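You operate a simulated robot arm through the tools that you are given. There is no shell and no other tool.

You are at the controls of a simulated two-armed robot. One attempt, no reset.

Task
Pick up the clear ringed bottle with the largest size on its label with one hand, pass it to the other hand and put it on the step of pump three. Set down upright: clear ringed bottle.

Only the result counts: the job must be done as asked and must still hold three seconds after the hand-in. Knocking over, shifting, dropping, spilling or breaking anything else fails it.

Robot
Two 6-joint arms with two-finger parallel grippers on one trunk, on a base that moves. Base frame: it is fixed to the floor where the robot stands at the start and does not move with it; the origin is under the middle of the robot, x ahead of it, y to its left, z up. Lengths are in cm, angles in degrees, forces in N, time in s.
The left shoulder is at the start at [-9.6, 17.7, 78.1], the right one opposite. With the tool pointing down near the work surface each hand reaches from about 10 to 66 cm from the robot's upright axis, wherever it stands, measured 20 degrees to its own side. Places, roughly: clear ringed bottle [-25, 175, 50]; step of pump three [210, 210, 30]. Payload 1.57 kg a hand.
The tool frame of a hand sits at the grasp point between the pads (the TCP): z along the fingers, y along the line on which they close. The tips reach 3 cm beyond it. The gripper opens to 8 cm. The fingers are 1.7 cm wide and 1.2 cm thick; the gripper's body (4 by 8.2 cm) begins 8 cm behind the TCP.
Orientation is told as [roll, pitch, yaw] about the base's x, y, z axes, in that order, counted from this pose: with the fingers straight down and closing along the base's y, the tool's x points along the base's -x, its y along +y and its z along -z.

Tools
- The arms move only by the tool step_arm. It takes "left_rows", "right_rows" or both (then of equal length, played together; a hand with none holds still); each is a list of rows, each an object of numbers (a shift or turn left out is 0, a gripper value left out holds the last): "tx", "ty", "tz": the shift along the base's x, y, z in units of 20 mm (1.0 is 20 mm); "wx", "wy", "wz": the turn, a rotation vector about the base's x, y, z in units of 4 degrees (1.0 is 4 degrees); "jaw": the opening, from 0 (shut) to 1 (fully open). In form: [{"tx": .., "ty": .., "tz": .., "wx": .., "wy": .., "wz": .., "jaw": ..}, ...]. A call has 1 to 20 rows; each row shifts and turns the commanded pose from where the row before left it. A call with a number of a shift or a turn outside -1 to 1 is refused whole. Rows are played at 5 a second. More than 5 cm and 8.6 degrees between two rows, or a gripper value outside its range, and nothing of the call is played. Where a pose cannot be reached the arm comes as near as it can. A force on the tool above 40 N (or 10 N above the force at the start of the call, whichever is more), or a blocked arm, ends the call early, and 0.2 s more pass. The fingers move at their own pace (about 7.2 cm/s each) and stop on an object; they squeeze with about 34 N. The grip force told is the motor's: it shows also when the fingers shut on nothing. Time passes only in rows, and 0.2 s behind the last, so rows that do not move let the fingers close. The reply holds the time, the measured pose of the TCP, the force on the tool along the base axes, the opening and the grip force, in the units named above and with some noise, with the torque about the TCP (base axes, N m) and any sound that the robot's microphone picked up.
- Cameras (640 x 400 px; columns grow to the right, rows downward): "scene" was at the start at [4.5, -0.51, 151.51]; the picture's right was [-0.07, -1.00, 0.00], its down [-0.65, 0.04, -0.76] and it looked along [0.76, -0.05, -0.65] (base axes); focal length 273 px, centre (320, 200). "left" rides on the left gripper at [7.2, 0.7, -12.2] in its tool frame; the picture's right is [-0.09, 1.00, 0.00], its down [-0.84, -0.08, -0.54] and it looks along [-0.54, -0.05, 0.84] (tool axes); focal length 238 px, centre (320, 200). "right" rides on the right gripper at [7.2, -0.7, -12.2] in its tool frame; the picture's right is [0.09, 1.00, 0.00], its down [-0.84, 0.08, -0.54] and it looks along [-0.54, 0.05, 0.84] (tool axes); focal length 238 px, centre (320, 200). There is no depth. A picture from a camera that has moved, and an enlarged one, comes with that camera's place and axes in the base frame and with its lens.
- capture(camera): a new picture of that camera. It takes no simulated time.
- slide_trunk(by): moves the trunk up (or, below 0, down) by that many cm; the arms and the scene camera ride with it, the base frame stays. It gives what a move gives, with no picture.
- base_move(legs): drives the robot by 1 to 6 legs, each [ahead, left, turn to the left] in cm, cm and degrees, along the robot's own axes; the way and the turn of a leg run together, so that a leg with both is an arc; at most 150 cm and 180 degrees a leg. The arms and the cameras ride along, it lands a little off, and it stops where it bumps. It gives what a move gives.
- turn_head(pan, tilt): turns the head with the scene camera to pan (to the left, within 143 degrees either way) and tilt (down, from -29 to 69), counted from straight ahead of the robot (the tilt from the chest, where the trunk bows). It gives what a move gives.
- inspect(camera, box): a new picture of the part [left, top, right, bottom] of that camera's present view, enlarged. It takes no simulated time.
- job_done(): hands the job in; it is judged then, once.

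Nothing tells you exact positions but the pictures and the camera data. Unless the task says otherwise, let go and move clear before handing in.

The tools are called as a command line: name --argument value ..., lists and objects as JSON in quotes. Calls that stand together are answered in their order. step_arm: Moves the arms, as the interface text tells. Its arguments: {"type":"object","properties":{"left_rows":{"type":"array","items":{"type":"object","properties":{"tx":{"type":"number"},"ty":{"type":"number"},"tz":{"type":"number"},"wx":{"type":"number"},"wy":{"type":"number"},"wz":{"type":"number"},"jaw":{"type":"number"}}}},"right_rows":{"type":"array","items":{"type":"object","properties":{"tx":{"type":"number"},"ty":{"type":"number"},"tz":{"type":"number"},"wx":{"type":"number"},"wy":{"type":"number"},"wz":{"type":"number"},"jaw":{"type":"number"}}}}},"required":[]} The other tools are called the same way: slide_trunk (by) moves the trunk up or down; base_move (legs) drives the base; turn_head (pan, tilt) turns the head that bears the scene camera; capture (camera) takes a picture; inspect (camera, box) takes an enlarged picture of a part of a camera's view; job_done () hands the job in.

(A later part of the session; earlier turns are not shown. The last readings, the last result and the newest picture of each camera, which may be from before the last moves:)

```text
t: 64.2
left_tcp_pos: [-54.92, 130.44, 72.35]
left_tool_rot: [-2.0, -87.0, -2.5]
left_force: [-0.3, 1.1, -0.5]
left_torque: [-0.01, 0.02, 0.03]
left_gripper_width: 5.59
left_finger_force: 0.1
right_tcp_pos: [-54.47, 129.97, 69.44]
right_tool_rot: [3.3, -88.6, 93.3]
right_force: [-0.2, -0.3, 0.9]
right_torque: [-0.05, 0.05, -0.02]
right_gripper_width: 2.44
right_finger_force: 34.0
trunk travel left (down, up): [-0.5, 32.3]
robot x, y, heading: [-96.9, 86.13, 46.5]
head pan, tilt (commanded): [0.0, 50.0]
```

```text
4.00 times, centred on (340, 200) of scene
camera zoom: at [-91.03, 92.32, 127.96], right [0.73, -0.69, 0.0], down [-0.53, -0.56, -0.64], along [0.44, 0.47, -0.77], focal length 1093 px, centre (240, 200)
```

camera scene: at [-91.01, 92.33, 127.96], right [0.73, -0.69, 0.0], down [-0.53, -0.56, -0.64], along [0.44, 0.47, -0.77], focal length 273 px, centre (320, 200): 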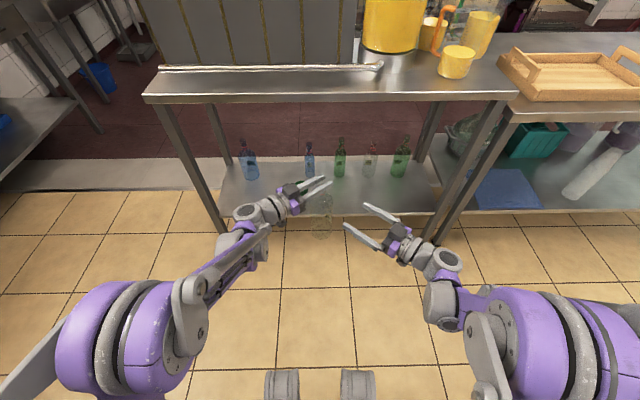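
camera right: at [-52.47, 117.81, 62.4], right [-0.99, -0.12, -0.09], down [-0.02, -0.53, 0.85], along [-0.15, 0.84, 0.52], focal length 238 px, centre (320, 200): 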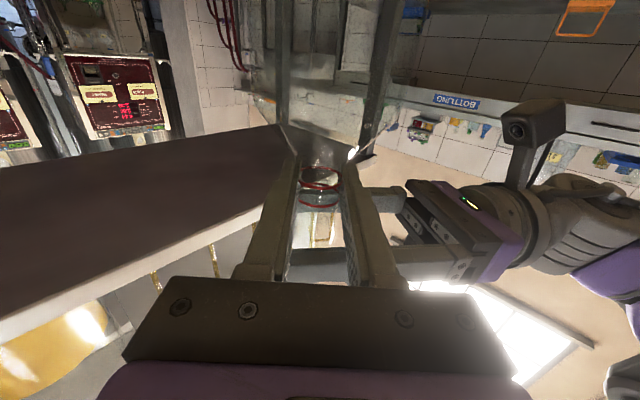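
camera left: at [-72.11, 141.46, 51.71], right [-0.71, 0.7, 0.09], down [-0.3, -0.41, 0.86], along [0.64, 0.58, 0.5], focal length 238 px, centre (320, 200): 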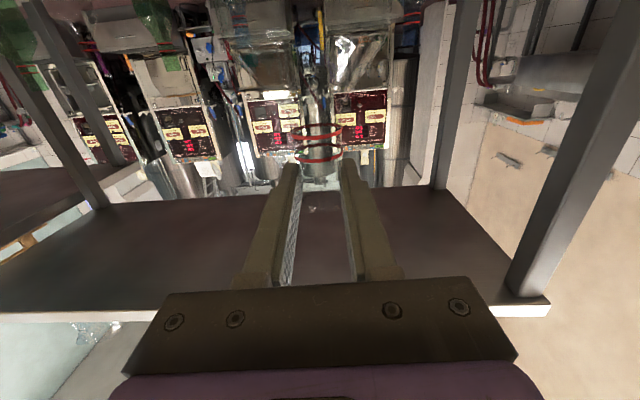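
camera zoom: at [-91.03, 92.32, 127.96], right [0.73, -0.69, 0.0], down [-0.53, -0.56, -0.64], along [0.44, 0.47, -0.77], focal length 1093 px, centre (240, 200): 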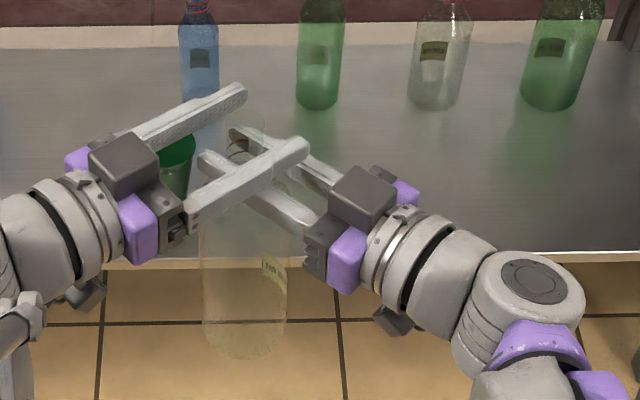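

step_arm --left_rows '[{"tx": -0.3, "ty": 0.02}, {"tx": -0.5, "ty": 0.03}, {"tx": -0.5, "ty": 0.03}]'

inspect --camera "right" --box '[200, 60, 440, 210]'

capture --camera "left"

inspect --camera "scene" --box '[260, 150, 420, 250]'

```text
t: 65.0
left_tcp_pos: [-57.5, 130.41, 72.28]
left_tool_rot: [-1.9, -87.0, -2.7]
left_force: [-1.3, -0.4, -1.0]
left_torque: [-0.01, -0.01, -0.01]
left_gripper_width: 5.57
left_finger_force: 0.1
right_tcp_pos: [-54.6, 129.96, 69.4]
right_tool_rot: [3.4, -88.5, 93.2]
right_force: [0.6, -0.9, 1.1]
right_torque: [-0.01, 0.01, -0.01]
right_gripper_width: 2.45
right_finger_force: 34.2
trunk travel left (down, up): [-0.5, 32.3]
robot x, y, heading: [-97.03, 86.24, 46.5]
head pan, tilt (commanded): [0.0, 50.0]
```

```text
2.67 times, centred on (320, 135) of right
camera zoom: at [-52.47, 117.81, 62.4], right [-0.99, -0.12, -0.09], down [-0.02, -0.53, 0.85], along [-0.15, 0.84, 0.52], focal length 636 px, centre (320, 373)
```

zoom: 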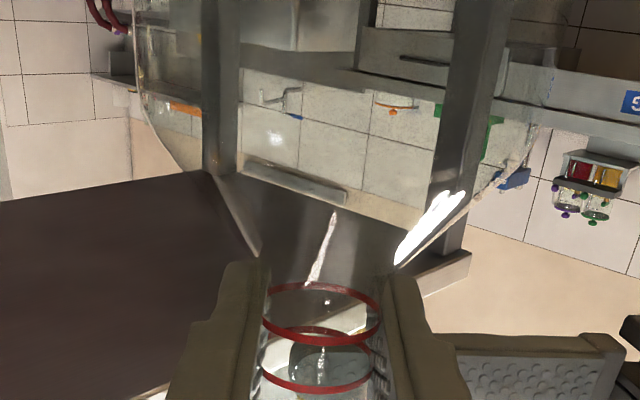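

```text
taken
camera left: at [-69.95, 132.06, 65.58], right [0.09, 0.99, 0.09], down [-0.5, -0.04, 0.86], along [0.86, -0.12, 0.5], focal length 238 px, centre (320, 200)
```

left: 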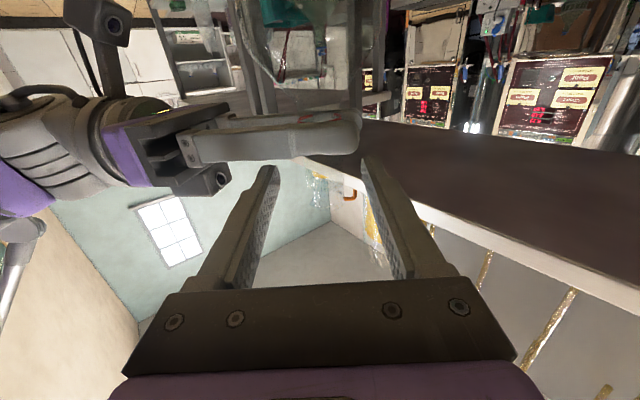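

```text
4.00 times, centred on (340, 200) of scene
camera zoom: at [-91.04, 92.31, 127.96], right [0.73, -0.69, 0.0], down [-0.53, -0.56, -0.64], along [0.44, 0.47, -0.77], focal length 1093 px, centre (240, 200)
```

zoom: 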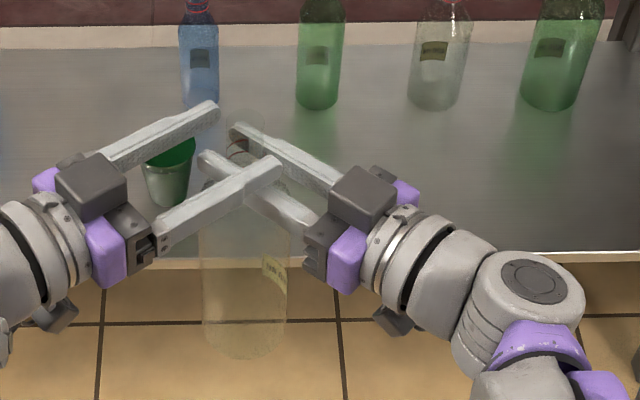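

The right hand holds the bottle on its own. I back the left hand fully off, then up and away to the left.

step_arm --left_rows '[{"tx": -0.9, "ty": 0.055}, {"tx": -0.9, "ty": 0.055}, {"tx": -0.9, "ty": 0.055}, {"tx": -0.6, "ty": 0.3, "tz": 0.5}, {"tx": -0.363, "ty": 0.343, "tz": 0.9}, {"tx": -0.363, "ty": 0.343, "tz": 0.9}, {"tx": -0.363, "ty": 0.343, "tz": 0.9}, {"tx": -0.363, "ty": 0.343, "tz": 0.9}, {"tx": -0.363, "ty": 0.343, "tz": 0.9}, {"tx": -0.363, "ty": 0.343, "tz": 0.9}]'

capture --camera "scene"

capture --camera "left"

```text
t: 67.2
left_tcp_pos: [-68.42, 135.67, 83.97]
left_tool_rot: [-1.9, -86.9, -2.7]
left_force: [0.2, 0.2, -0.5]
left_torque: [0.0, 0.02, 0.0]
left_gripper_width: 5.59
left_finger_force: 0.0
right_tcp_pos: [-54.4, 130.13, 69.4]
right_tool_rot: [3.5, -88.6, 93.1]
right_force: [-0.7, 0.1, -0.3]
right_torque: [-0.05, 0.06, 0.03]
right_gripper_width: 2.41
right_finger_force: 34.2
trunk travel left (down, up): [-0.5, 32.3]
robot x, y, heading: [-96.87, 86.19, 46.8]
head pan, tilt (commanded): [0.0, 50.0]
```

```text
taken
camera scene: at [-91.04, 92.31, 127.96], right [0.73, -0.69, 0.0], down [-0.53, -0.56, -0.64], along [0.44, 0.47, -0.77], focal length 273 px, centre (320, 200)
```

scene: 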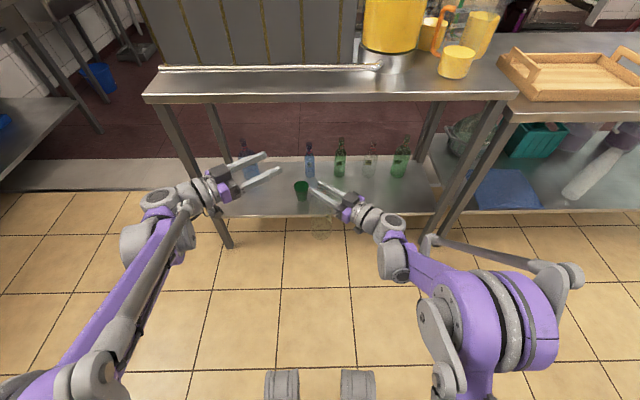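

```text
taken
camera left: at [-80.9, 137.29, 77.42], right [0.08, 0.99, 0.09], down [-0.5, -0.04, 0.86], along [0.86, -0.12, 0.5], focal length 238 px, centre (320, 200)
```

left: 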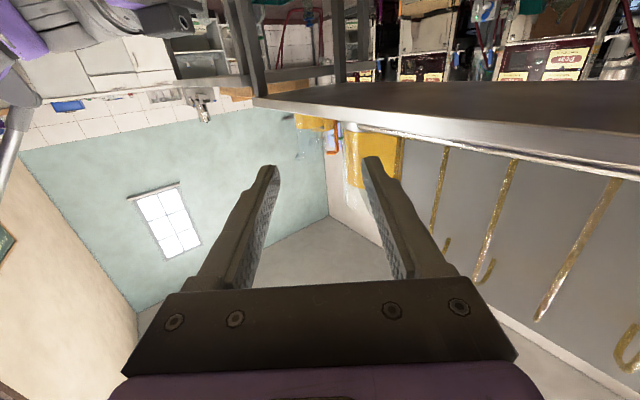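

Handover is done. I'll tuck both arms in somewhat before driving around the island's right end.

step_arm --left_rows '[{"tx": -0.974, "ty": 0.061, "tz": 0.375}, {"tx": -0.974, "ty": 0.061, "tz": 0.375}, {"tx": -0.974, "ty": 0.061, "tz": 0.375}, {"tx": -0.974, "ty": 0.061, "tz": 0.375}, {"tx": -0.974, "ty": 0.061, "tz": 0.375}, {"tx": -0.974, "ty": 0.061, "tz": 0.375}, {"tx": -0.974, "ty": 0.061, "tz": 0.375}, {"tx": -0.974, "ty": 0.061, "tz": 0.375}]' --right_rows '[{"tx": -0.29, "ty": -0.671, "tz": 0.125}, {"tx": -0.29, "ty": -0.671, "tz": 0.125}, {"tx": -0.29, "ty": -0.671, "tz": 0.125}, {"tx": -0.29, "ty": -0.671, "tz": 0.125}, {"tx": -0.29, "ty": -0.671, "tz": 0.125}, {"tx": -0.29, "ty": -0.671, "tz": 0.125}, {"tx": -0.29, "ty": -0.671, "tz": 0.125}, {"tx": -0.29, "ty": -0.671, "tz": 0.125}]'

capture --camera "scene"

turn_head --pan -90 --tilt 35

capture --camera "scene"

```text
t: 69.0
left_tcp_pos: [-84.27, 136.53, 90.02]
left_tool_rot: [-1.9, -87.1, -2.6]
left_force: [0.7, -0.9, 0.1]
left_torque: [-0.02, 0.02, -0.02]
left_gripper_width: 5.59
left_finger_force: 0.1
right_tcp_pos: [-58.82, 119.25, 71.28]
right_tool_rot: [3.2, -88.7, 93.4]
right_force: [-0.3, -0.3, -3.8]
right_torque: [-0.02, 0.03, 0.0]
right_gripper_width: 2.39
right_finger_force: 34.1
trunk travel left (down, up): [-0.5, 32.3]
robot x, y, heading: [-97.09, 85.92, 46.4]
head pan, tilt (commanded): [0.0, 50.0]
```

```text
taken
camera scene: at [-91.06, 92.29, 127.96], right [0.73, -0.69, 0.0], down [-0.53, -0.56, -0.64], along [0.44, 0.47, -0.77], focal length 273 px, centre (320, 200)
```

scene: 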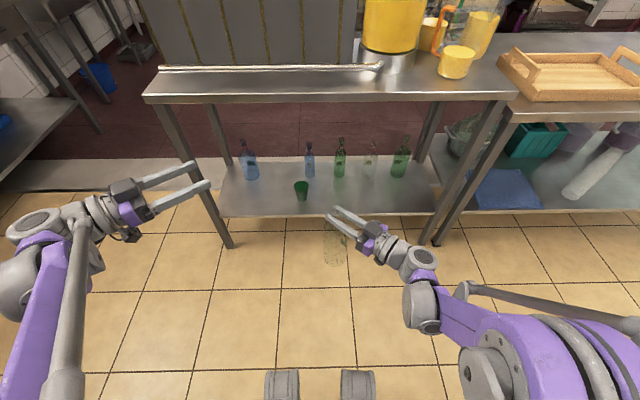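

```text
t: 70.6
left_tcp_pos: [-84.01, 136.53, 90.12]
left_tool_rot: [-1.9, -87.0, -2.6]
left_force: [-0.7, 0.1, 0.0]
left_torque: [0.01, 0.04, 0.04]
left_gripper_width: 5.63
left_finger_force: 0.1
right_tcp_pos: [-58.79, 119.3, 71.25]
right_tool_rot: [3.6, -88.6, 93.0]
right_force: [-0.3, -0.7, -3.7]
right_torque: [-0.03, 0.09, -0.01]
right_gripper_width: 2.4
right_finger_force: 34.0
trunk travel left (down, up): [-0.5, 32.3]
robot x, y, heading: [-96.9, 85.95, 46.7]
head pan, tilt (commanded): [-90.0, 35.0]
```

```text
taken
camera scene: at [-89.93, 80.67, 130.13], right [-0.69, -0.73, 0.0], down [-0.42, 0.39, -0.82], along [0.59, -0.56, -0.57], focal length 273 px, centre (320, 200)
```

scene: 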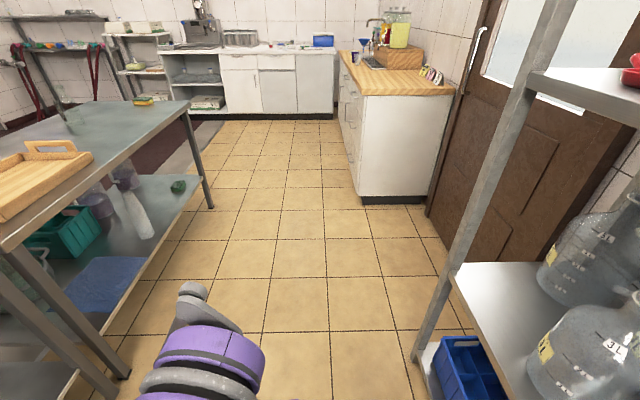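

The corridor between counter and island is clear. I'll advance a little and strafe right along the island, then check.

base_move --legs '[[10, 0, 0], [0, -120, 0]]'

capture --camera "scene"

capture --camera "right"

```text
t: 81.9
left_tcp_pos: [8.04, 63.23, 90.09]
left_tool_rot: [-2.0, -87.0, -2.3]
left_force: [0.4, -0.3, 0.5]
left_torque: [-0.01, -0.01, 0.02]
left_gripper_width: 5.58
left_finger_force: 0.1
right_tcp_pos: [33.39, 46.21, 71.43]
right_tool_rot: [3.6, -88.5, 93.4]
right_force: [0.1, 0.4, -3.9]
right_torque: [-0.02, -0.07, -0.01]
right_gripper_width: 2.4
right_finger_force: 33.6
trunk travel left (down, up): [-0.5, 32.3]
robot x, y, heading: [-4.47, 12.63, 47.0]
head pan, tilt (commanded): [-90.0, 35.0]
```

```text
taken
camera scene: at [2.52, 7.47, 130.13], right [-0.68, -0.73, 0.0], down [-0.42, 0.39, -0.82], along [0.6, -0.56, -0.57], focal length 273 px, centre (320, 200)
```

scene: 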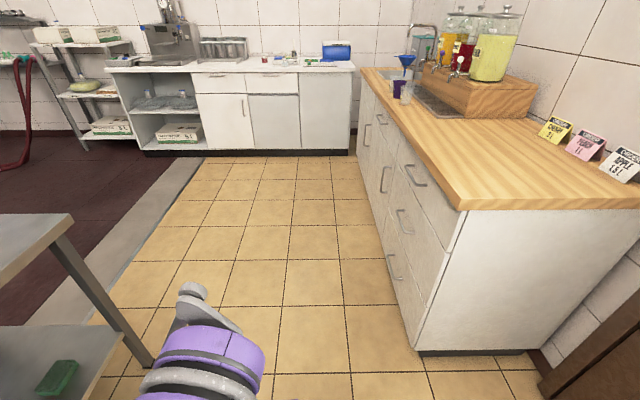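

```text
taken
camera right: at [35.49, 34.07, 64.25], right [-0.99, -0.12, -0.09], down [-0.01, -0.53, 0.85], along [-0.15, 0.84, 0.52], focal length 238 px, centre (320, 200)
```

right: 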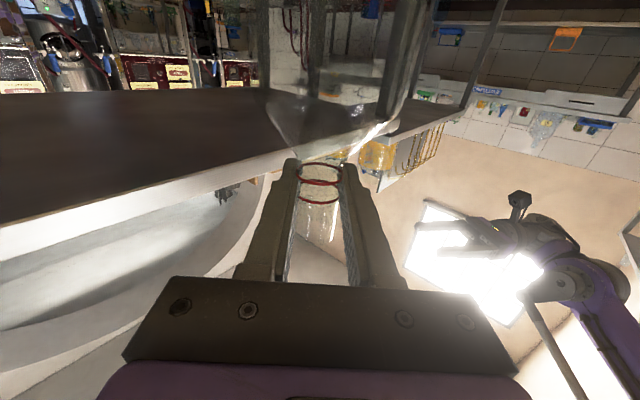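

base_move --legs '[[6, 0, 0], [0, -130, 0]]'

turn_head --pan 0 --tilt 25

capture --camera "scene"

turn_head --pan 40 --tilt 30

capture --camera "scene"

```text
t: 94.1
left_tcp_pos: [107.17, -20.9, 90.01]
left_tool_rot: [-1.9, -87.0, -1.9]
left_force: [-0.5, -0.2, 0.4]
left_torque: [-0.01, -0.02, 0.01]
left_gripper_width: 5.59
left_finger_force: 0.1
right_tcp_pos: [132.65, -37.93, 71.29]
right_tool_rot: [3.4, -88.6, 93.8]
right_force: [-0.4, 0.4, -3.5]
right_torque: [0.02, 0.03, 0.01]
right_gripper_width: 2.38
right_finger_force: 34.2
trunk travel left (down, up): [-0.5, 32.3]
robot x, y, heading: [94.45, -71.81, 47.4]
head pan, tilt (commanded): [-90.0, 35.0]
```

```text
t: 95.8
left_tcp_pos: [107.22, -21.02, 90.13]
left_tool_rot: [-1.9, -87.0, -1.9]
left_force: [0.2, -0.7, -0.6]
left_torque: [0.0, 0.02, -0.02]
left_gripper_width: 5.57
left_finger_force: 0.0
right_tcp_pos: [132.77, -37.82, 71.31]
right_tool_rot: [3.5, -88.6, 93.9]
right_force: [0.1, 1.1, -3.3]
right_torque: [-0.01, -0.05, -0.03]
right_gripper_width: 2.4
right_finger_force: 34.0
trunk travel left (down, up): [-0.5, 32.3]
robot x, y, heading: [94.95, -71.56, 47.4]
head pan, tilt (commanded): [0.0, 25.0]
```

```text
taken
camera scene: at [101.91, -64.14, 131.71], right [0.73, -0.68, 0.0], down [-0.29, -0.31, -0.91], along [0.61, 0.67, -0.42], focal length 273 px, centre (320, 200)
```

scene: 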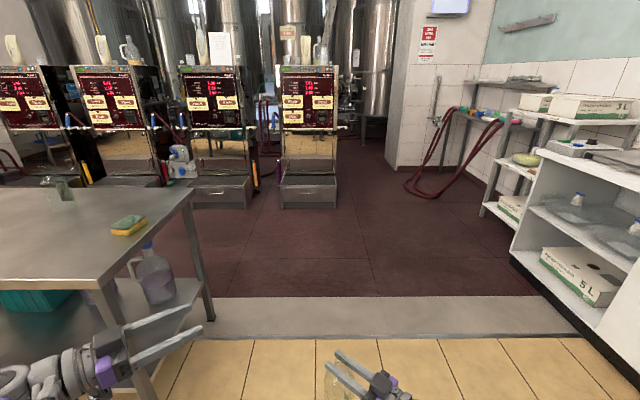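

```text
t: 96.8
left_tcp_pos: [107.17, -20.83, 90.1]
left_tool_rot: [-1.9, -87.0, -1.9]
left_force: [0.0, 0.2, 0.6]
left_torque: [-0.01, 0.02, -0.02]
left_gripper_width: 5.59
left_finger_force: 0.0
right_tcp_pos: [132.74, -37.9, 71.3]
right_tool_rot: [3.5, -88.6, 93.8]
right_force: [0.2, 0.0, -3.9]
right_torque: [0.01, -0.01, -0.01]
right_gripper_width: 2.42
right_finger_force: 34.2
trunk travel left (down, up): [-0.5, 32.3]
robot x, y, heading: [94.99, -71.19, 47.1]
head pan, tilt (commanded): [40.0, 30.0]
```

```text
taken
camera scene: at [96.09, -61.87, 130.91], right [1.0, -0.05, 0.0], down [-0.02, -0.5, -0.87], along [0.04, 0.86, -0.5], focal length 273 px, centre (320, 200)
```

scene: 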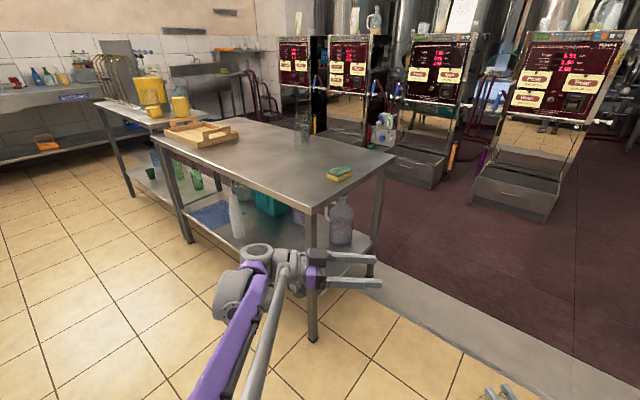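

Pump 3 is third from left, its step's front about 270 cm ahead and 104 cm left. My left elbow is close to the table's end, so I'll move right a bit more before driving ahead.

base_move --legs '[[0, -24, 0], [130, 0, 0]]'

turn_head --pan 35 --tilt 35

capture --camera "scene"

turn_head --pan 90 --tilt 35

capture --camera "scene"

```text
t: 105.6
left_tcp_pos: [213.01, 56.35, 90.14]
left_tool_rot: [-2.0, -86.9, -2.7]
left_force: [0.5, 0.4, -0.1]
left_torque: [0.0, -0.03, 0.03]
left_gripper_width: 5.61
left_finger_force: 0.1
right_tcp_pos: [238.22, 39.02, 71.19]
right_tool_rot: [3.5, -88.6, 92.9]
right_force: [-0.7, -0.2, -4.5]
right_torque: [-0.01, 0.07, -0.01]
right_gripper_width: 2.37
right_finger_force: 33.9
trunk travel left (down, up): [-0.5, 32.3]
robot x, y, heading: [199.9, 6.16, 46.3]
head pan, tilt (commanded): [40.0, 30.0]
```

```text
t: 106.3
left_tcp_pos: [212.92, 56.39, 90.04]
left_tool_rot: [-1.9, -87.0, -2.9]
left_force: [0.2, 0.1, -0.1]
left_torque: [0.02, 0.01, 0.0]
left_gripper_width: 5.61
left_finger_force: 0.1
right_tcp_pos: [238.32, 39.11, 71.3]
right_tool_rot: [3.2, -88.7, 93.2]
right_force: [-0.5, -0.3, -3.6]
right_torque: [-0.02, 0.04, 0.0]
right_gripper_width: 2.4
right_finger_force: 33.8
trunk travel left (down, up): [-0.5, 32.3]
robot x, y, heading: [200.28, 5.64, 46.4]
head pan, tilt (commanded): [35.0, 35.0]
```

```text
taken
camera scene: at [202.01, 15.26, 130.13], right [0.99, -0.15, 0.0], down [-0.09, -0.57, -0.82], along [0.12, 0.81, -0.57], focal length 273 px, centre (320, 200)
```

scene: 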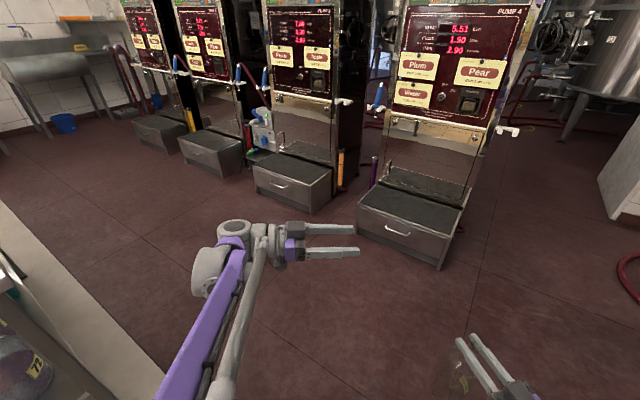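

```text
t: 107.5
left_tcp_pos: [212.82, 56.34, 90.02]
left_tool_rot: [-1.9, -87.0, -2.8]
left_force: [-0.1, -0.1, 0.2]
left_torque: [-0.01, -0.01, 0.0]
left_gripper_width: 5.59
left_finger_force: 0.1
right_tcp_pos: [238.24, 39.03, 71.18]
right_tool_rot: [3.3, -88.5, 93.0]
right_force: [1.1, 0.4, -4.2]
right_torque: [-0.02, -0.05, 0.0]
right_gripper_width: 2.41
right_finger_force: 34.1
trunk travel left (down, up): [-0.5, 32.3]
robot x, y, heading: [200.47, 5.87, 46.4]
head pan, tilt (commanded): [90.0, 35.0]
```

```text
taken
camera scene: at [194.33, 12.62, 130.13], right [0.69, 0.72, 0.0], down [0.42, -0.4, -0.82], along [-0.59, 0.56, -0.57], focal length 273 px, centre (320, 200)
```

scene: 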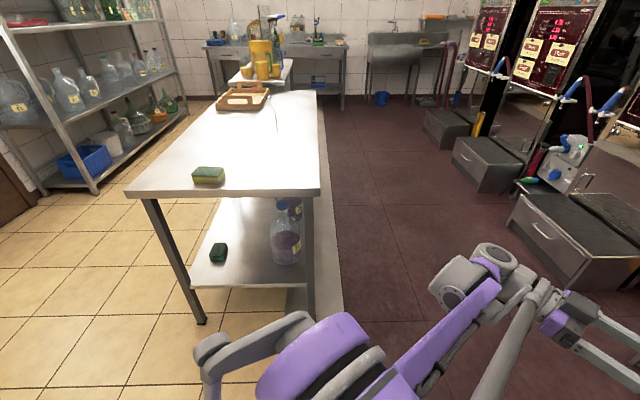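

Pump 3's step is a box about 48 cm wide, its top at z≈26, centre near [209, 210]. I'll drive forward into the aisle and strafe left to stand before pump 3.

base_move --legs '[[60, 0, 0], [0, 140, 0]]'

turn_head --pan 0 --tilt 35

capture --camera "scene"

capture --camera "right"

```text
t: 123.2
left_tcp_pos: [151.49, 198.06, 90.09]
left_tool_rot: [-2.0, -87.1, -2.8]
left_force: [1.0, 0.1, -0.2]
left_torque: [0.0, 0.0, -0.01]
left_gripper_width: 5.61
left_finger_force: 0.1
right_tcp_pos: [176.67, 180.75, 71.18]
right_tool_rot: [3.4, -88.7, 93.2]
right_force: [0.5, 0.2, -3.9]
right_torque: [0.01, 0.01, -0.02]
right_gripper_width: 2.43
right_finger_force: 34.2
trunk travel left (down, up): [-0.5, 32.3]
robot x, y, heading: [138.47, 147.16, 46.5]
head pan, tilt (commanded): [90.0, 35.0]
```

```text
t: 124.8
left_tcp_pos: [151.6, 197.89, 90.22]
left_tool_rot: [-1.8, -87.0, -2.7]
left_force: [-0.5, 0.0, -0.3]
left_torque: [0.03, -0.01, 0.01]
left_gripper_width: 5.59
left_finger_force: 0.0
right_tcp_pos: [176.88, 180.68, 71.31]
right_tool_rot: [3.4, -88.7, 93.3]
right_force: [0.0, 0.5, -4.7]
right_torque: [-0.04, 0.04, 0.01]
right_gripper_width: 2.41
right_finger_force: 34.1
trunk travel left (down, up): [-0.5, 32.3]
robot x, y, heading: [138.44, 147.15, 46.2]
head pan, tilt (commanded): [0.0, 35.0]
```

```text
taken
camera scene: at [145.36, 154.58, 130.13], right [0.72, -0.69, 0.0], down [-0.4, -0.42, -0.82], along [0.56, 0.59, -0.57], focal length 273 px, centre (320, 200)
```

scene: 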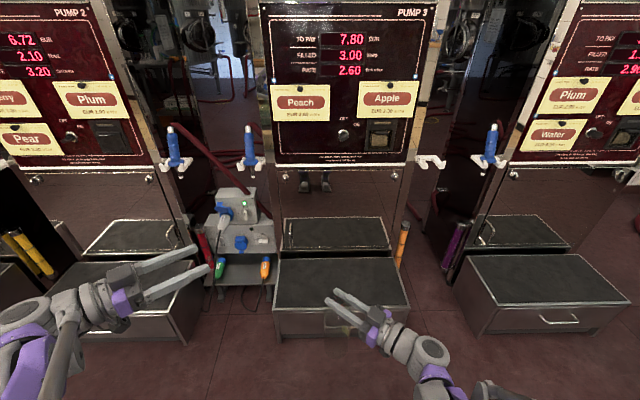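

```text
taken
camera right: at [178.84, 168.48, 64.25], right [-0.99, -0.11, -0.09], down [-0.02, -0.53, 0.85], along [-0.14, 0.84, 0.52], focal length 238 px, centre (320, 200)
```

right: 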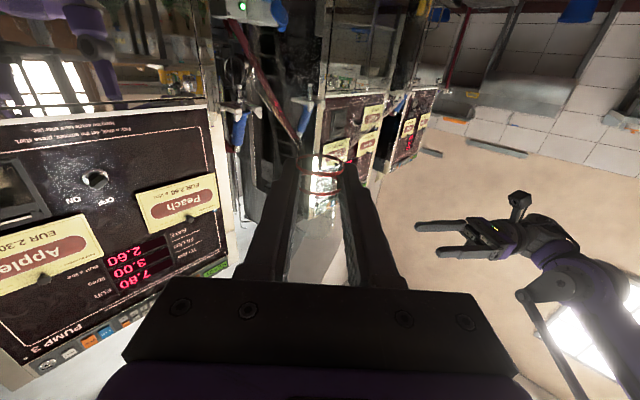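

I'm facing pump 3 with its step straight ahead. I'll zoom in to measure the step's height and check for items on it.

inspect --camera "scene" --box '[250, 230, 430, 350]'

inspect --camera "scene" --box '[250, 160, 430, 280]'

```text
3.33 times, centred on (340, 290) of scene
camera zoom: at [145.36, 154.58, 130.13], right [0.72, -0.69, 0.0], down [-0.4, -0.42, -0.82], along [0.56, 0.59, -0.57], focal length 911 px, centre (253, -100)
```

zoom: 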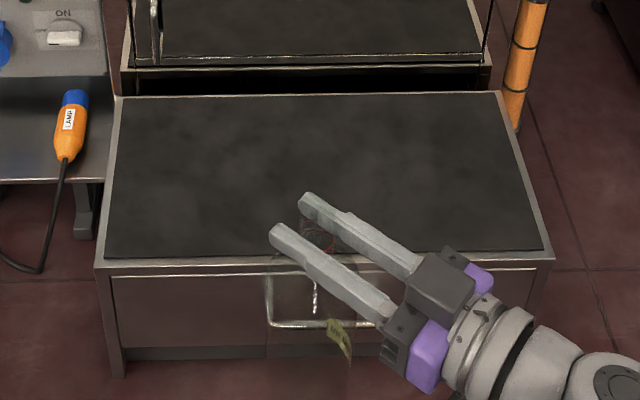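

```text
3.33 times, centred on (340, 220) of scene
camera zoom: at [145.36, 154.58, 130.13], right [0.72, -0.69, 0.0], down [-0.4, -0.42, -0.82], along [0.56, 0.59, -0.57], focal length 911 px, centre (253, 133)
```

zoom: 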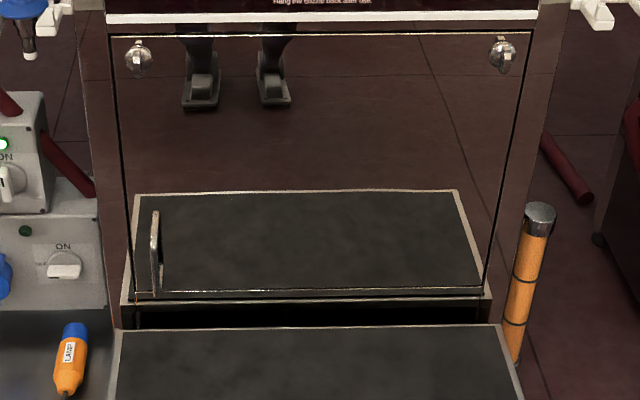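

The step's top is bare, about z≈28–29, spanning ~57 cm by 27 cm. I'll turn the right hand to point straight ahead with the bottle, still in front of the step.

step_arm --right_rows '[{"tx": 0.514, "ty": -0.035, "wz": -0.893}, {"tx": 0.514, "ty": -0.035, "wz": -0.893}, {"tx": 0.514, "ty": -0.035, "wz": -0.893}, {"tx": 0.514, "ty": -0.035, "wz": -0.893}, {"tx": 0.514, "ty": -0.035, "wz": -0.893}, {"tx": 0.514, "ty": -0.035, "wz": -0.893}, {"tx": 0.514, "ty": -0.035, "wz": -0.893}, {"tx": 0.514, "ty": -0.035, "wz": -0.893}, {"tx": 0.514, "ty": -0.035, "wz": -0.893}, {"tx": 0.514, "ty": -0.035, "wz": -0.893}, {"tx": 0.514, "ty": -0.035, "wz": -0.893}, {"tx": 0.514, "ty": -0.035, "wz": -0.893}, {"tx": 0.514, "ty": -0.035, "wz": -0.893}, {"tx": 0.514, "ty": -0.035, "wz": -0.893}, {"tx": 0}]'

capture --camera "scene"

capture --camera "right"

capture --camera "left"

```text
t: 128.0
left_tcp_pos: [151.58, 198.0, 90.1]
left_tool_rot: [-1.9, -87.0, -2.9]
left_force: [-0.3, 0.3, 0.1]
left_torque: [0.0, 0.02, -0.01]
left_gripper_width: 5.57
left_finger_force: 0.0
right_tcp_pos: [190.48, 179.38, 71.21]
right_tool_rot: [2.8, -88.4, 47.8]
right_force: [0.5, 0.1, -3.2]
right_torque: [-0.05, -0.02, -0.05]
right_gripper_width: 2.4
right_finger_force: 34.0
right hand out of reach, approached as far as the arm can: row 13, 14
trunk travel left (down, up): [-0.5, 32.3]
robot x, y, heading: [138.66, 147.66, 46.7]
head pan, tilt (commanded): [0.0, 35.0]
```

```text
taken
camera scene: at [145.37, 154.58, 130.13], right [0.72, -0.69, 0.0], down [-0.4, -0.42, -0.82], along [0.56, 0.59, -0.57], focal length 273 px, centre (320, 200)
```

scene: 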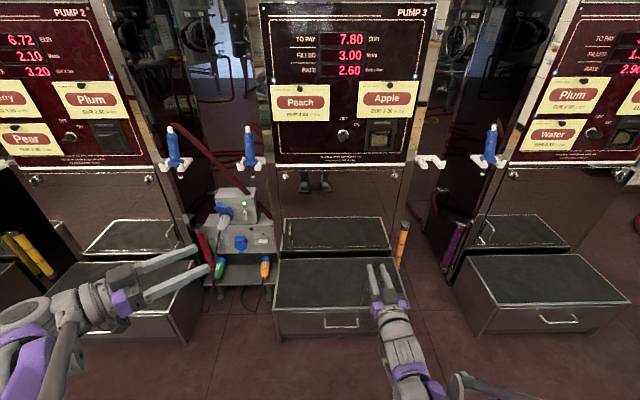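

```text
taken
camera right: at [183.13, 169.41, 64.27], right [-0.77, 0.63, -0.09], down [-0.39, -0.35, 0.85], along [0.5, 0.69, 0.52], focal length 238 px, centre (320, 200)
```

right: 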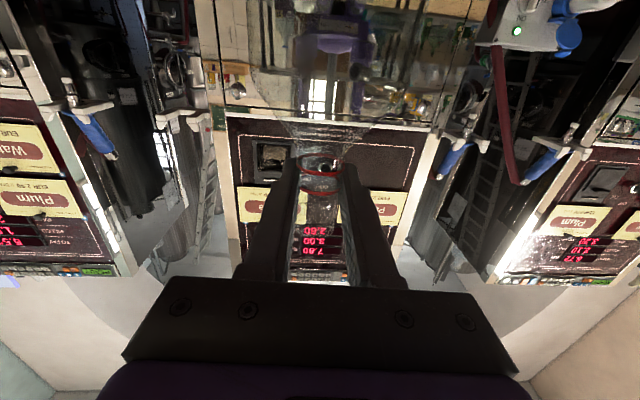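

```text
taken
camera left: at [139.14, 199.65, 83.5], right [0.09, 0.99, 0.09], down [-0.5, -0.03, 0.86], along [0.86, -0.12, 0.5], focal length 238 px, centre (320, 200)
```

left: 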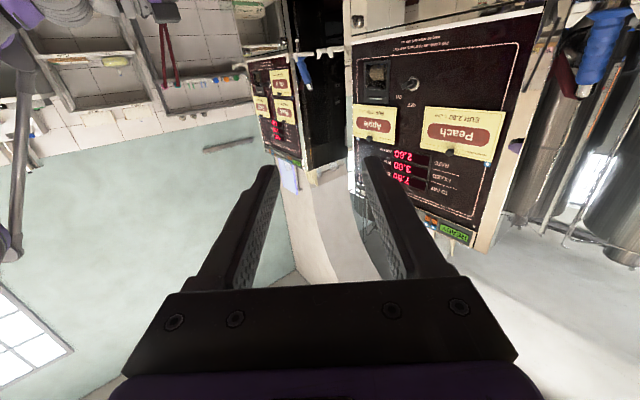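

inspect --camera "scene" --box '[330, 240, 450, 390]'

turn_head --pan -10 --tilt 55

capture --camera "scene"

inspect --camera "right" --box '[200, 0, 440, 200]'

```text
2.67 times, centred on (390, 315) of scene
camera zoom: at [145.37, 154.58, 130.13], right [0.72, -0.69, 0.0], down [-0.4, -0.42, -0.82], along [0.56, 0.59, -0.57], focal length 729 px, centre (133, -107)
```

zoom: 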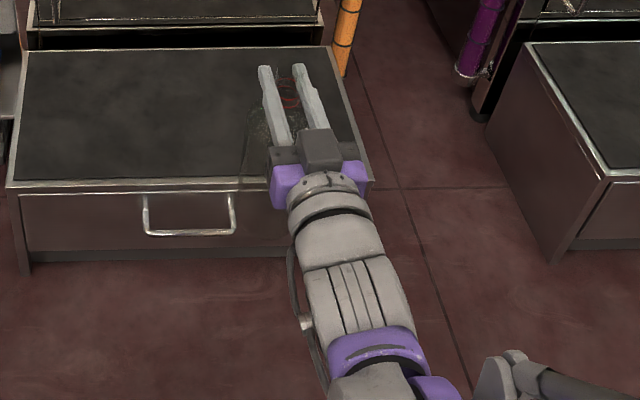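

```text
t: 128.8
left_tcp_pos: [151.57, 198.09, 90.14]
left_tool_rot: [-1.9, -87.0, -2.9]
left_force: [-0.2, 0.6, 0.5]
left_torque: [0.01, -0.02, -0.01]
left_gripper_width: 5.59
left_finger_force: 0.1
right_tcp_pos: [190.45, 179.39, 71.29]
right_tool_rot: [3.2, -88.5, 47.5]
right_force: [0.4, 0.1, -4.0]
right_torque: [-0.07, -0.03, -0.01]
right_gripper_width: 2.42
right_finger_force: 34.5
trunk travel left (down, up): [-0.5, 32.3]
robot x, y, heading: [138.8, 147.82, 46.6]
head pan, tilt (commanded): [-10.0, 55.0]
```

```text
taken
camera scene: at [145.1, 152.48, 127.31], right [0.59, -0.8, 0.0], down [-0.66, -0.49, -0.57], along [0.46, 0.34, -0.82], focal length 273 px, centre (320, 200)
```

scene: 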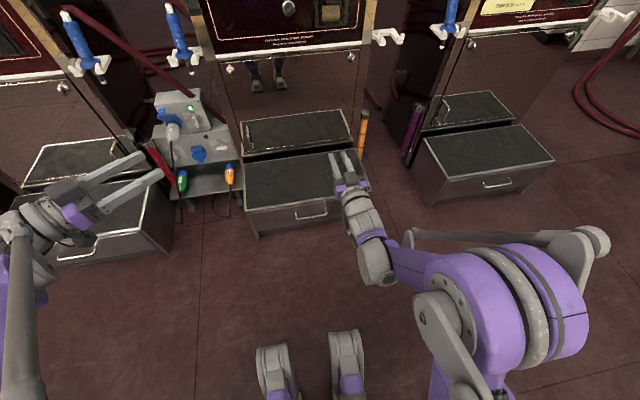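

```text
2.00 times, centred on (320, 100) of right
camera zoom: at [183.13, 169.41, 64.27], right [-0.77, 0.63, -0.09], down [-0.39, -0.35, 0.85], along [0.5, 0.69, 0.52], focal length 477 px, centre (320, 400)
```

zoom: 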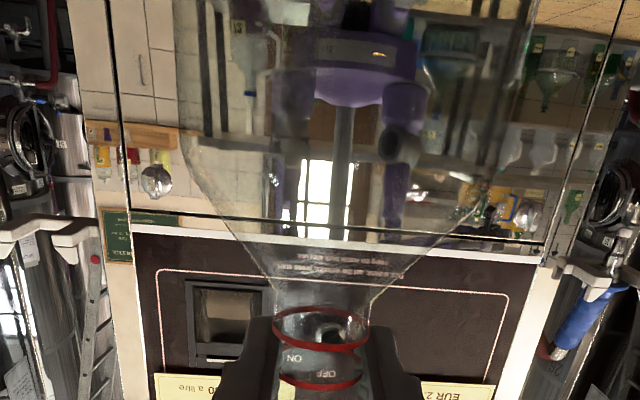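

The bottle hangs vertical in the right hand. I drive forward 21 cm (and 4 cm left) so that it is above the front of the step.

base_move --legs '[[21, 4, 0]]'

turn_head --pan 0 --tilt 50

capture --camera "scene"

capture --camera "right"

```text
t: 130.5
left_tcp_pos: [162.54, 215.47, 90.07]
left_tool_rot: [-2.3, -87.0, -2.2]
left_force: [-0.4, 0.0, -0.6]
left_torque: [0.0, -0.02, -0.02]
left_gripper_width: 5.62
left_finger_force: 0.1
right_tcp_pos: [201.34, 196.94, 71.15]
right_tool_rot: [3.1, -88.5, 47.7]
right_force: [-0.8, 0.2, -4.1]
right_torque: [-0.07, -0.02, 0.02]
right_gripper_width: 2.37
right_finger_force: 34.5
trunk travel left (down, up): [-0.5, 32.3]
robot x, y, heading: [149.33, 164.85, 46.7]
head pan, tilt (commanded): [-10.0, 55.0]
```

```text
t: 131.2
left_tcp_pos: [162.26, 215.36, 89.97]
left_tool_rot: [-2.0, -87.0, -2.7]
left_force: [0.8, -0.6, 0.2]
left_torque: [0.03, 0.0, 0.03]
left_gripper_width: 5.59
left_finger_force: 0.0
right_tcp_pos: [201.46, 196.86, 71.21]
right_tool_rot: [2.9, -88.6, 47.8]
right_force: [-0.6, 0.0, -3.4]
right_torque: [0.0, 0.04, 0.02]
right_gripper_width: 2.42
right_finger_force: 34.2
trunk travel left (down, up): [-0.5, 32.3]
robot x, y, heading: [149.51, 164.76, 46.8]
head pan, tilt (commanded): [0.0, 50.0]
```

```text
taken
camera scene: at [155.6, 171.15, 127.96], right [0.73, -0.69, 0.0], down [-0.53, -0.56, -0.64], along [0.44, 0.47, -0.77], focal length 273 px, centre (320, 200)
```

scene: 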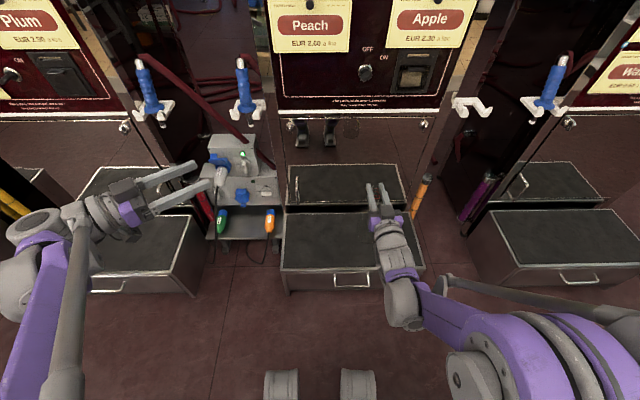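

```text
taken
camera right: at [194.05, 186.95, 64.27], right [-0.77, 0.63, -0.09], down [-0.39, -0.36, 0.85], along [0.5, 0.69, 0.52], focal length 238 px, centre (320, 200)
```

right: 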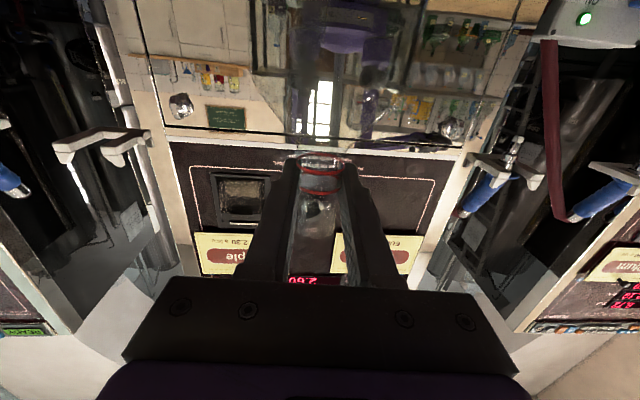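

I'll tilt the left hand down in place so that its camera can watch the bottle's base and the step from the side.

step_arm --left_rows '[{"wx": 0.059, "wy": 0.936}, {"wx": 0.059, "wy": 0.936}, {"wx": 0.059, "wy": 0.936}, {"wx": 0.059, "wy": 0.936}, {"wx": 0.059, "wy": 0.936}, {"wx": 0.059, "wy": 0.936}, {"wx": 0.059, "wy": 0.936}, {"wx": 0.059, "wy": 0.936}, {"wx": 0.059, "wy": 0.936}, {"wx": 0.059, "wy": 0.936}, {"wx": 0.059, "wy": 0.936}, {"wx": 0.059, "wy": 0.936}, {"wx": 0.059, "wy": 0.936}]'

capture --camera "left"

inspect --camera "scene" --box '[260, 150, 450, 310]'

```text
t: 134.0
left_tcp_pos: [162.47, 215.26, 90.12]
left_tool_rot: [-0.8, -38.2, -3.6]
left_force: [0.6, -0.4, 0.2]
left_torque: [-0.01, -0.02, 0.01]
left_gripper_width: 5.62
left_finger_force: 0.1
right_tcp_pos: [201.4, 196.9, 71.25]
right_tool_rot: [3.1, -88.5, 47.7]
right_force: [0.3, 0.1, -4.0]
right_torque: [-0.04, -0.03, 0.01]
right_gripper_width: 2.42
right_finger_force: 33.5
trunk travel left (down, up): [-0.5, 32.3]
robot x, y, heading: [149.73, 164.48, 46.6]
head pan, tilt (commanded): [0.0, 50.0]
```

```text
taken
camera left: at [149.29, 216.97, 95.17], right [0.14, 0.99, 0.05], down [0.32, -0.09, 0.94], along [0.94, -0.12, -0.33], focal length 238 px, centre (320, 200)
```

left: 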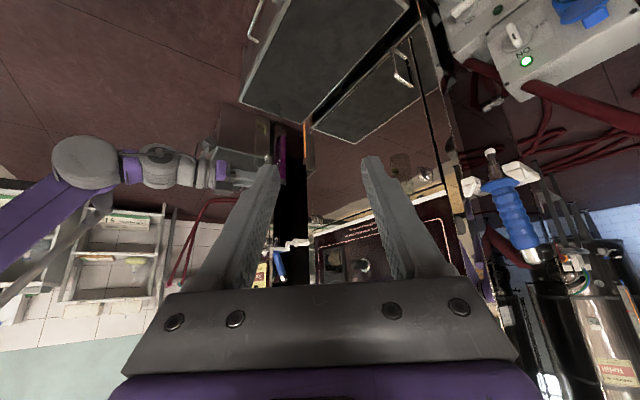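

```text
2.50 times, centred on (355, 230) of scene
camera zoom: at [155.6, 171.15, 127.96], right [0.73, -0.69, 0.0], down [-0.53, -0.56, -0.64], along [0.44, 0.47, -0.77], focal length 683 px, centre (232, 125)
```

zoom: 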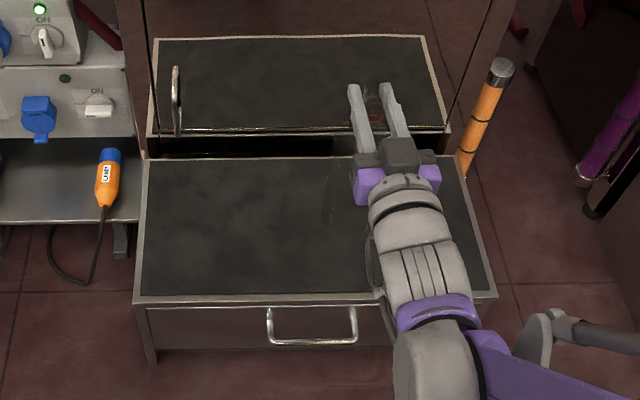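

inspect --camera "left" --box '[160, 0, 420, 200]'

```text
2.00 times, centred on (290, 100) of left
camera zoom: at [149.29, 216.97, 95.17], right [0.14, 0.99, 0.05], down [0.32, -0.09, 0.94], along [0.94, -0.12, -0.33], focal length 477 px, centre (380, 400)
```

zoom: 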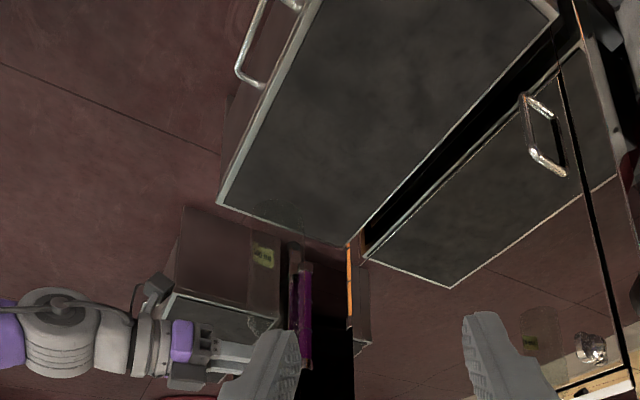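

From both cameras the step's top is at z≈27.7 and its centre about [207.6, 207]. I'll move the bottle 10 cm further over the step, then lower most of the way.

step_arm --right_rows '[{"tx": 0.614, "ty": 0.796}, {"tx": 0.614, "ty": 0.796}, {"tx": 0.614, "ty": 0.796}, {"tx": 0.614, "ty": 0.796}, {"tx": 0.614, "ty": 0.796}, {"tz": -0.5}, {"tz": -1}, {"tz": -1}, {"tz": -1}, {"tz": -1}, {"tz": -1}, {"tz": -1}, {"tz": -0.5}, {"tz": 0}]'

capture --camera "left"

inspect --camera "left" --box '[160, 0, 420, 200]'

inspect --camera "scene" --box '[260, 150, 450, 310]'

```text
t: 137.0
left_tcp_pos: [162.47, 215.31, 90.01]
left_tool_rot: [-0.8, -38.3, -3.6]
left_force: [-0.9, -0.6, -0.3]
left_torque: [-0.03, -0.04, 0.03]
left_gripper_width: 5.58
left_finger_force: 0.1
right_tcp_pos: [207.7, 204.85, 57.32]
right_tool_rot: [3.4, -88.3, 48.0]
right_force: [-0.1, -0.2, -4.2]
right_torque: [-0.05, -0.04, -0.02]
right_gripper_width: 2.4
right_finger_force: 33.0
trunk travel left (down, up): [-0.5, 32.3]
robot x, y, heading: [149.59, 164.85, 46.7]
head pan, tilt (commanded): [0.0, 50.0]
```

```text
taken
camera left: at [149.28, 216.96, 95.15], right [0.14, 0.99, 0.05], down [0.32, -0.09, 0.94], along [0.94, -0.12, -0.32], focal length 238 px, centre (320, 200)
```

left: 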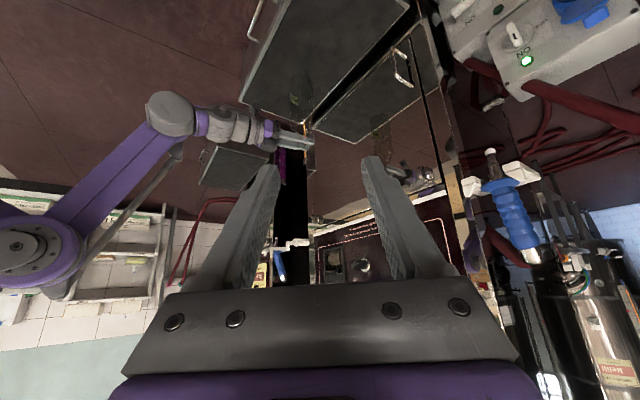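

```text
2.00 times, centred on (290, 100) of left
camera zoom: at [149.28, 216.96, 95.15], right [0.14, 0.99, 0.05], down [0.32, -0.09, 0.94], along [0.94, -0.12, -0.32], focal length 477 px, centre (380, 400)
```

zoom: 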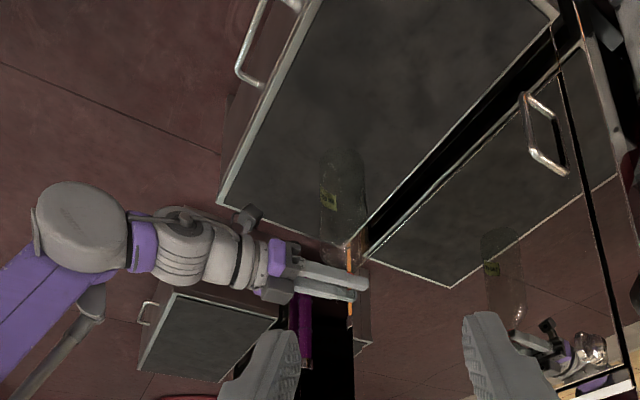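

```text
2.50 times, centred on (355, 230) of scene
camera zoom: at [155.6, 171.16, 127.96], right [0.73, -0.69, 0.0], down [-0.53, -0.56, -0.64], along [0.44, 0.47, -0.77], focal length 683 px, centre (232, 125)
```

zoom: 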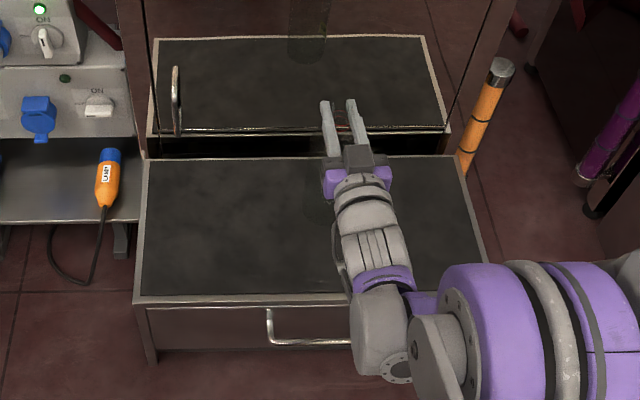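

The bottle is upright above the step. Lowering 6 cm more, then in small steps while watching the force.

step_arm --right_rows '[{"tz": -0.75}, {"tz": -0.75}, {"tz": -0.75}, {"tz": -0.75}, {"tz": 0}]'

inspect --camera "left" --box '[230, 30, 390, 150]'

```text
t: 138.2
left_tcp_pos: [162.36, 215.27, 89.96]
left_tool_rot: [-0.8, -38.3, -3.6]
left_force: [-0.9, -0.7, -0.3]
left_torque: [0.04, 0.02, 0.01]
left_gripper_width: 5.62
left_finger_force: 0.0
right_tcp_pos: [207.45, 204.91, 51.14]
right_tool_rot: [3.4, -88.4, 48.0]
right_force: [-0.8, 0.9, -4.2]
right_torque: [0.0, 0.02, 0.02]
right_gripper_width: 2.39
right_finger_force: 34.0
trunk travel left (down, up): [-0.5, 32.3]
robot x, y, heading: [149.9, 164.74, 46.8]
head pan, tilt (commanded): [0.0, 50.0]
```

```text
3.33 times, centred on (310, 90) of left
camera zoom: at [149.28, 216.96, 95.15], right [0.14, 0.99, 0.05], down [0.32, -0.09, 0.94], along [0.94, -0.12, -0.32], focal length 794 px, centre (353, 567)
```

zoom: 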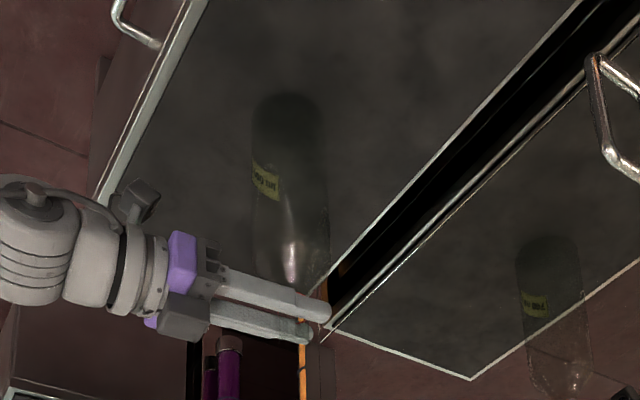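

step_arm --right_rows '[{"tz": -0.15}, {"tz": -0.15}, {"tz": -0.15}, {"tz": -0.15}, {"tz": 0}]'

```text
t: 139.4
left_tcp_pos: [162.28, 215.14, 90.08]
left_tool_rot: [-0.7, -38.5, -3.7]
left_force: [1.1, 0.1, 0.0]
left_torque: [-0.01, 0.01, 0.01]
left_gripper_width: 5.59
left_finger_force: 0.0
right_tcp_pos: [207.55, 204.82, 50.4]
right_tool_rot: [2.2, -88.8, 49.2]
right_force: [-0.2, 0.0, 24.0]
right_torque: [0.0, -0.37, 0.02]
right_gripper_width: 2.39
right_finger_force: 34.1
trunk travel left (down, up): [-0.5, 32.3]
robot x, y, heading: [149.44, 165.4, 46.7]
head pan, tilt (commanded): [0.0, 50.0]
```

Contact with the step (24 N up). I ease off a little so the bottle just rests.

step_arm --right_rows '[{"tz": 0.18}, {"tz": 0}]'

inspect --camera "left" --box '[230, 30, 390, 150]'

```text
t: 140.0
left_tcp_pos: [162.48, 215.28, 90.0]
left_tool_rot: [-0.8, -38.4, -3.6]
left_force: [0.1, -0.6, -0.6]
left_torque: [0.02, 0.01, -0.03]
left_gripper_width: 5.62
left_finger_force: 0.1
right_tcp_pos: [207.62, 204.81, 50.37]
right_tool_rot: [3.2, -88.2, 48.2]
right_force: [-0.6, -0.4, -2.5]
right_torque: [0.15, 0.17, 0.06]
right_gripper_width: 2.42
right_finger_force: 34.0
trunk travel left (down, up): [-0.5, 32.3]
robot x, y, heading: [149.9, 164.98, 46.7]
head pan, tilt (commanded): [0.0, 50.0]
```

```text
3.33 times, centred on (310, 90) of left
camera zoom: at [149.27, 216.96, 95.15], right [0.14, 0.99, 0.05], down [0.32, -0.09, 0.94], along [0.94, -0.12, -0.32], focal length 794 px, centre (353, 567)
```

zoom: 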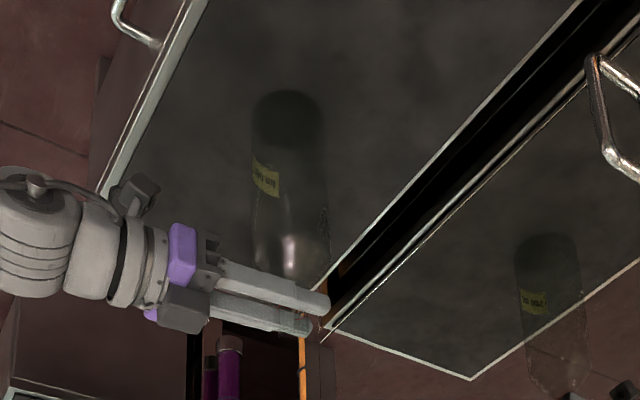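

step_arm --right_rows '[{"tz": -0.06}, {"tz": 0}, {"tz": 0}]'

```text
t: 140.8
left_tcp_pos: [162.35, 215.37, 90.05]
left_tool_rot: [-0.7, -38.3, -3.6]
left_force: [0.1, 0.3, -0.4]
left_torque: [-0.02, -0.01, 0.01]
left_gripper_width: 5.61
left_finger_force: 0.0
right_tcp_pos: [207.57, 204.68, 50.32]
right_tool_rot: [2.6, -88.6, 48.8]
right_force: [-2.4, -3.5, 5.5]
right_torque: [-0.73, 0.26, -0.04]
right_gripper_width: 2.36
right_finger_force: 34.3
trunk travel left (down, up): [-0.5, 32.3]
robot x, y, heading: [150.14, 164.77, 46.5]
head pan, tilt (commanded): [0.0, 50.0]
```

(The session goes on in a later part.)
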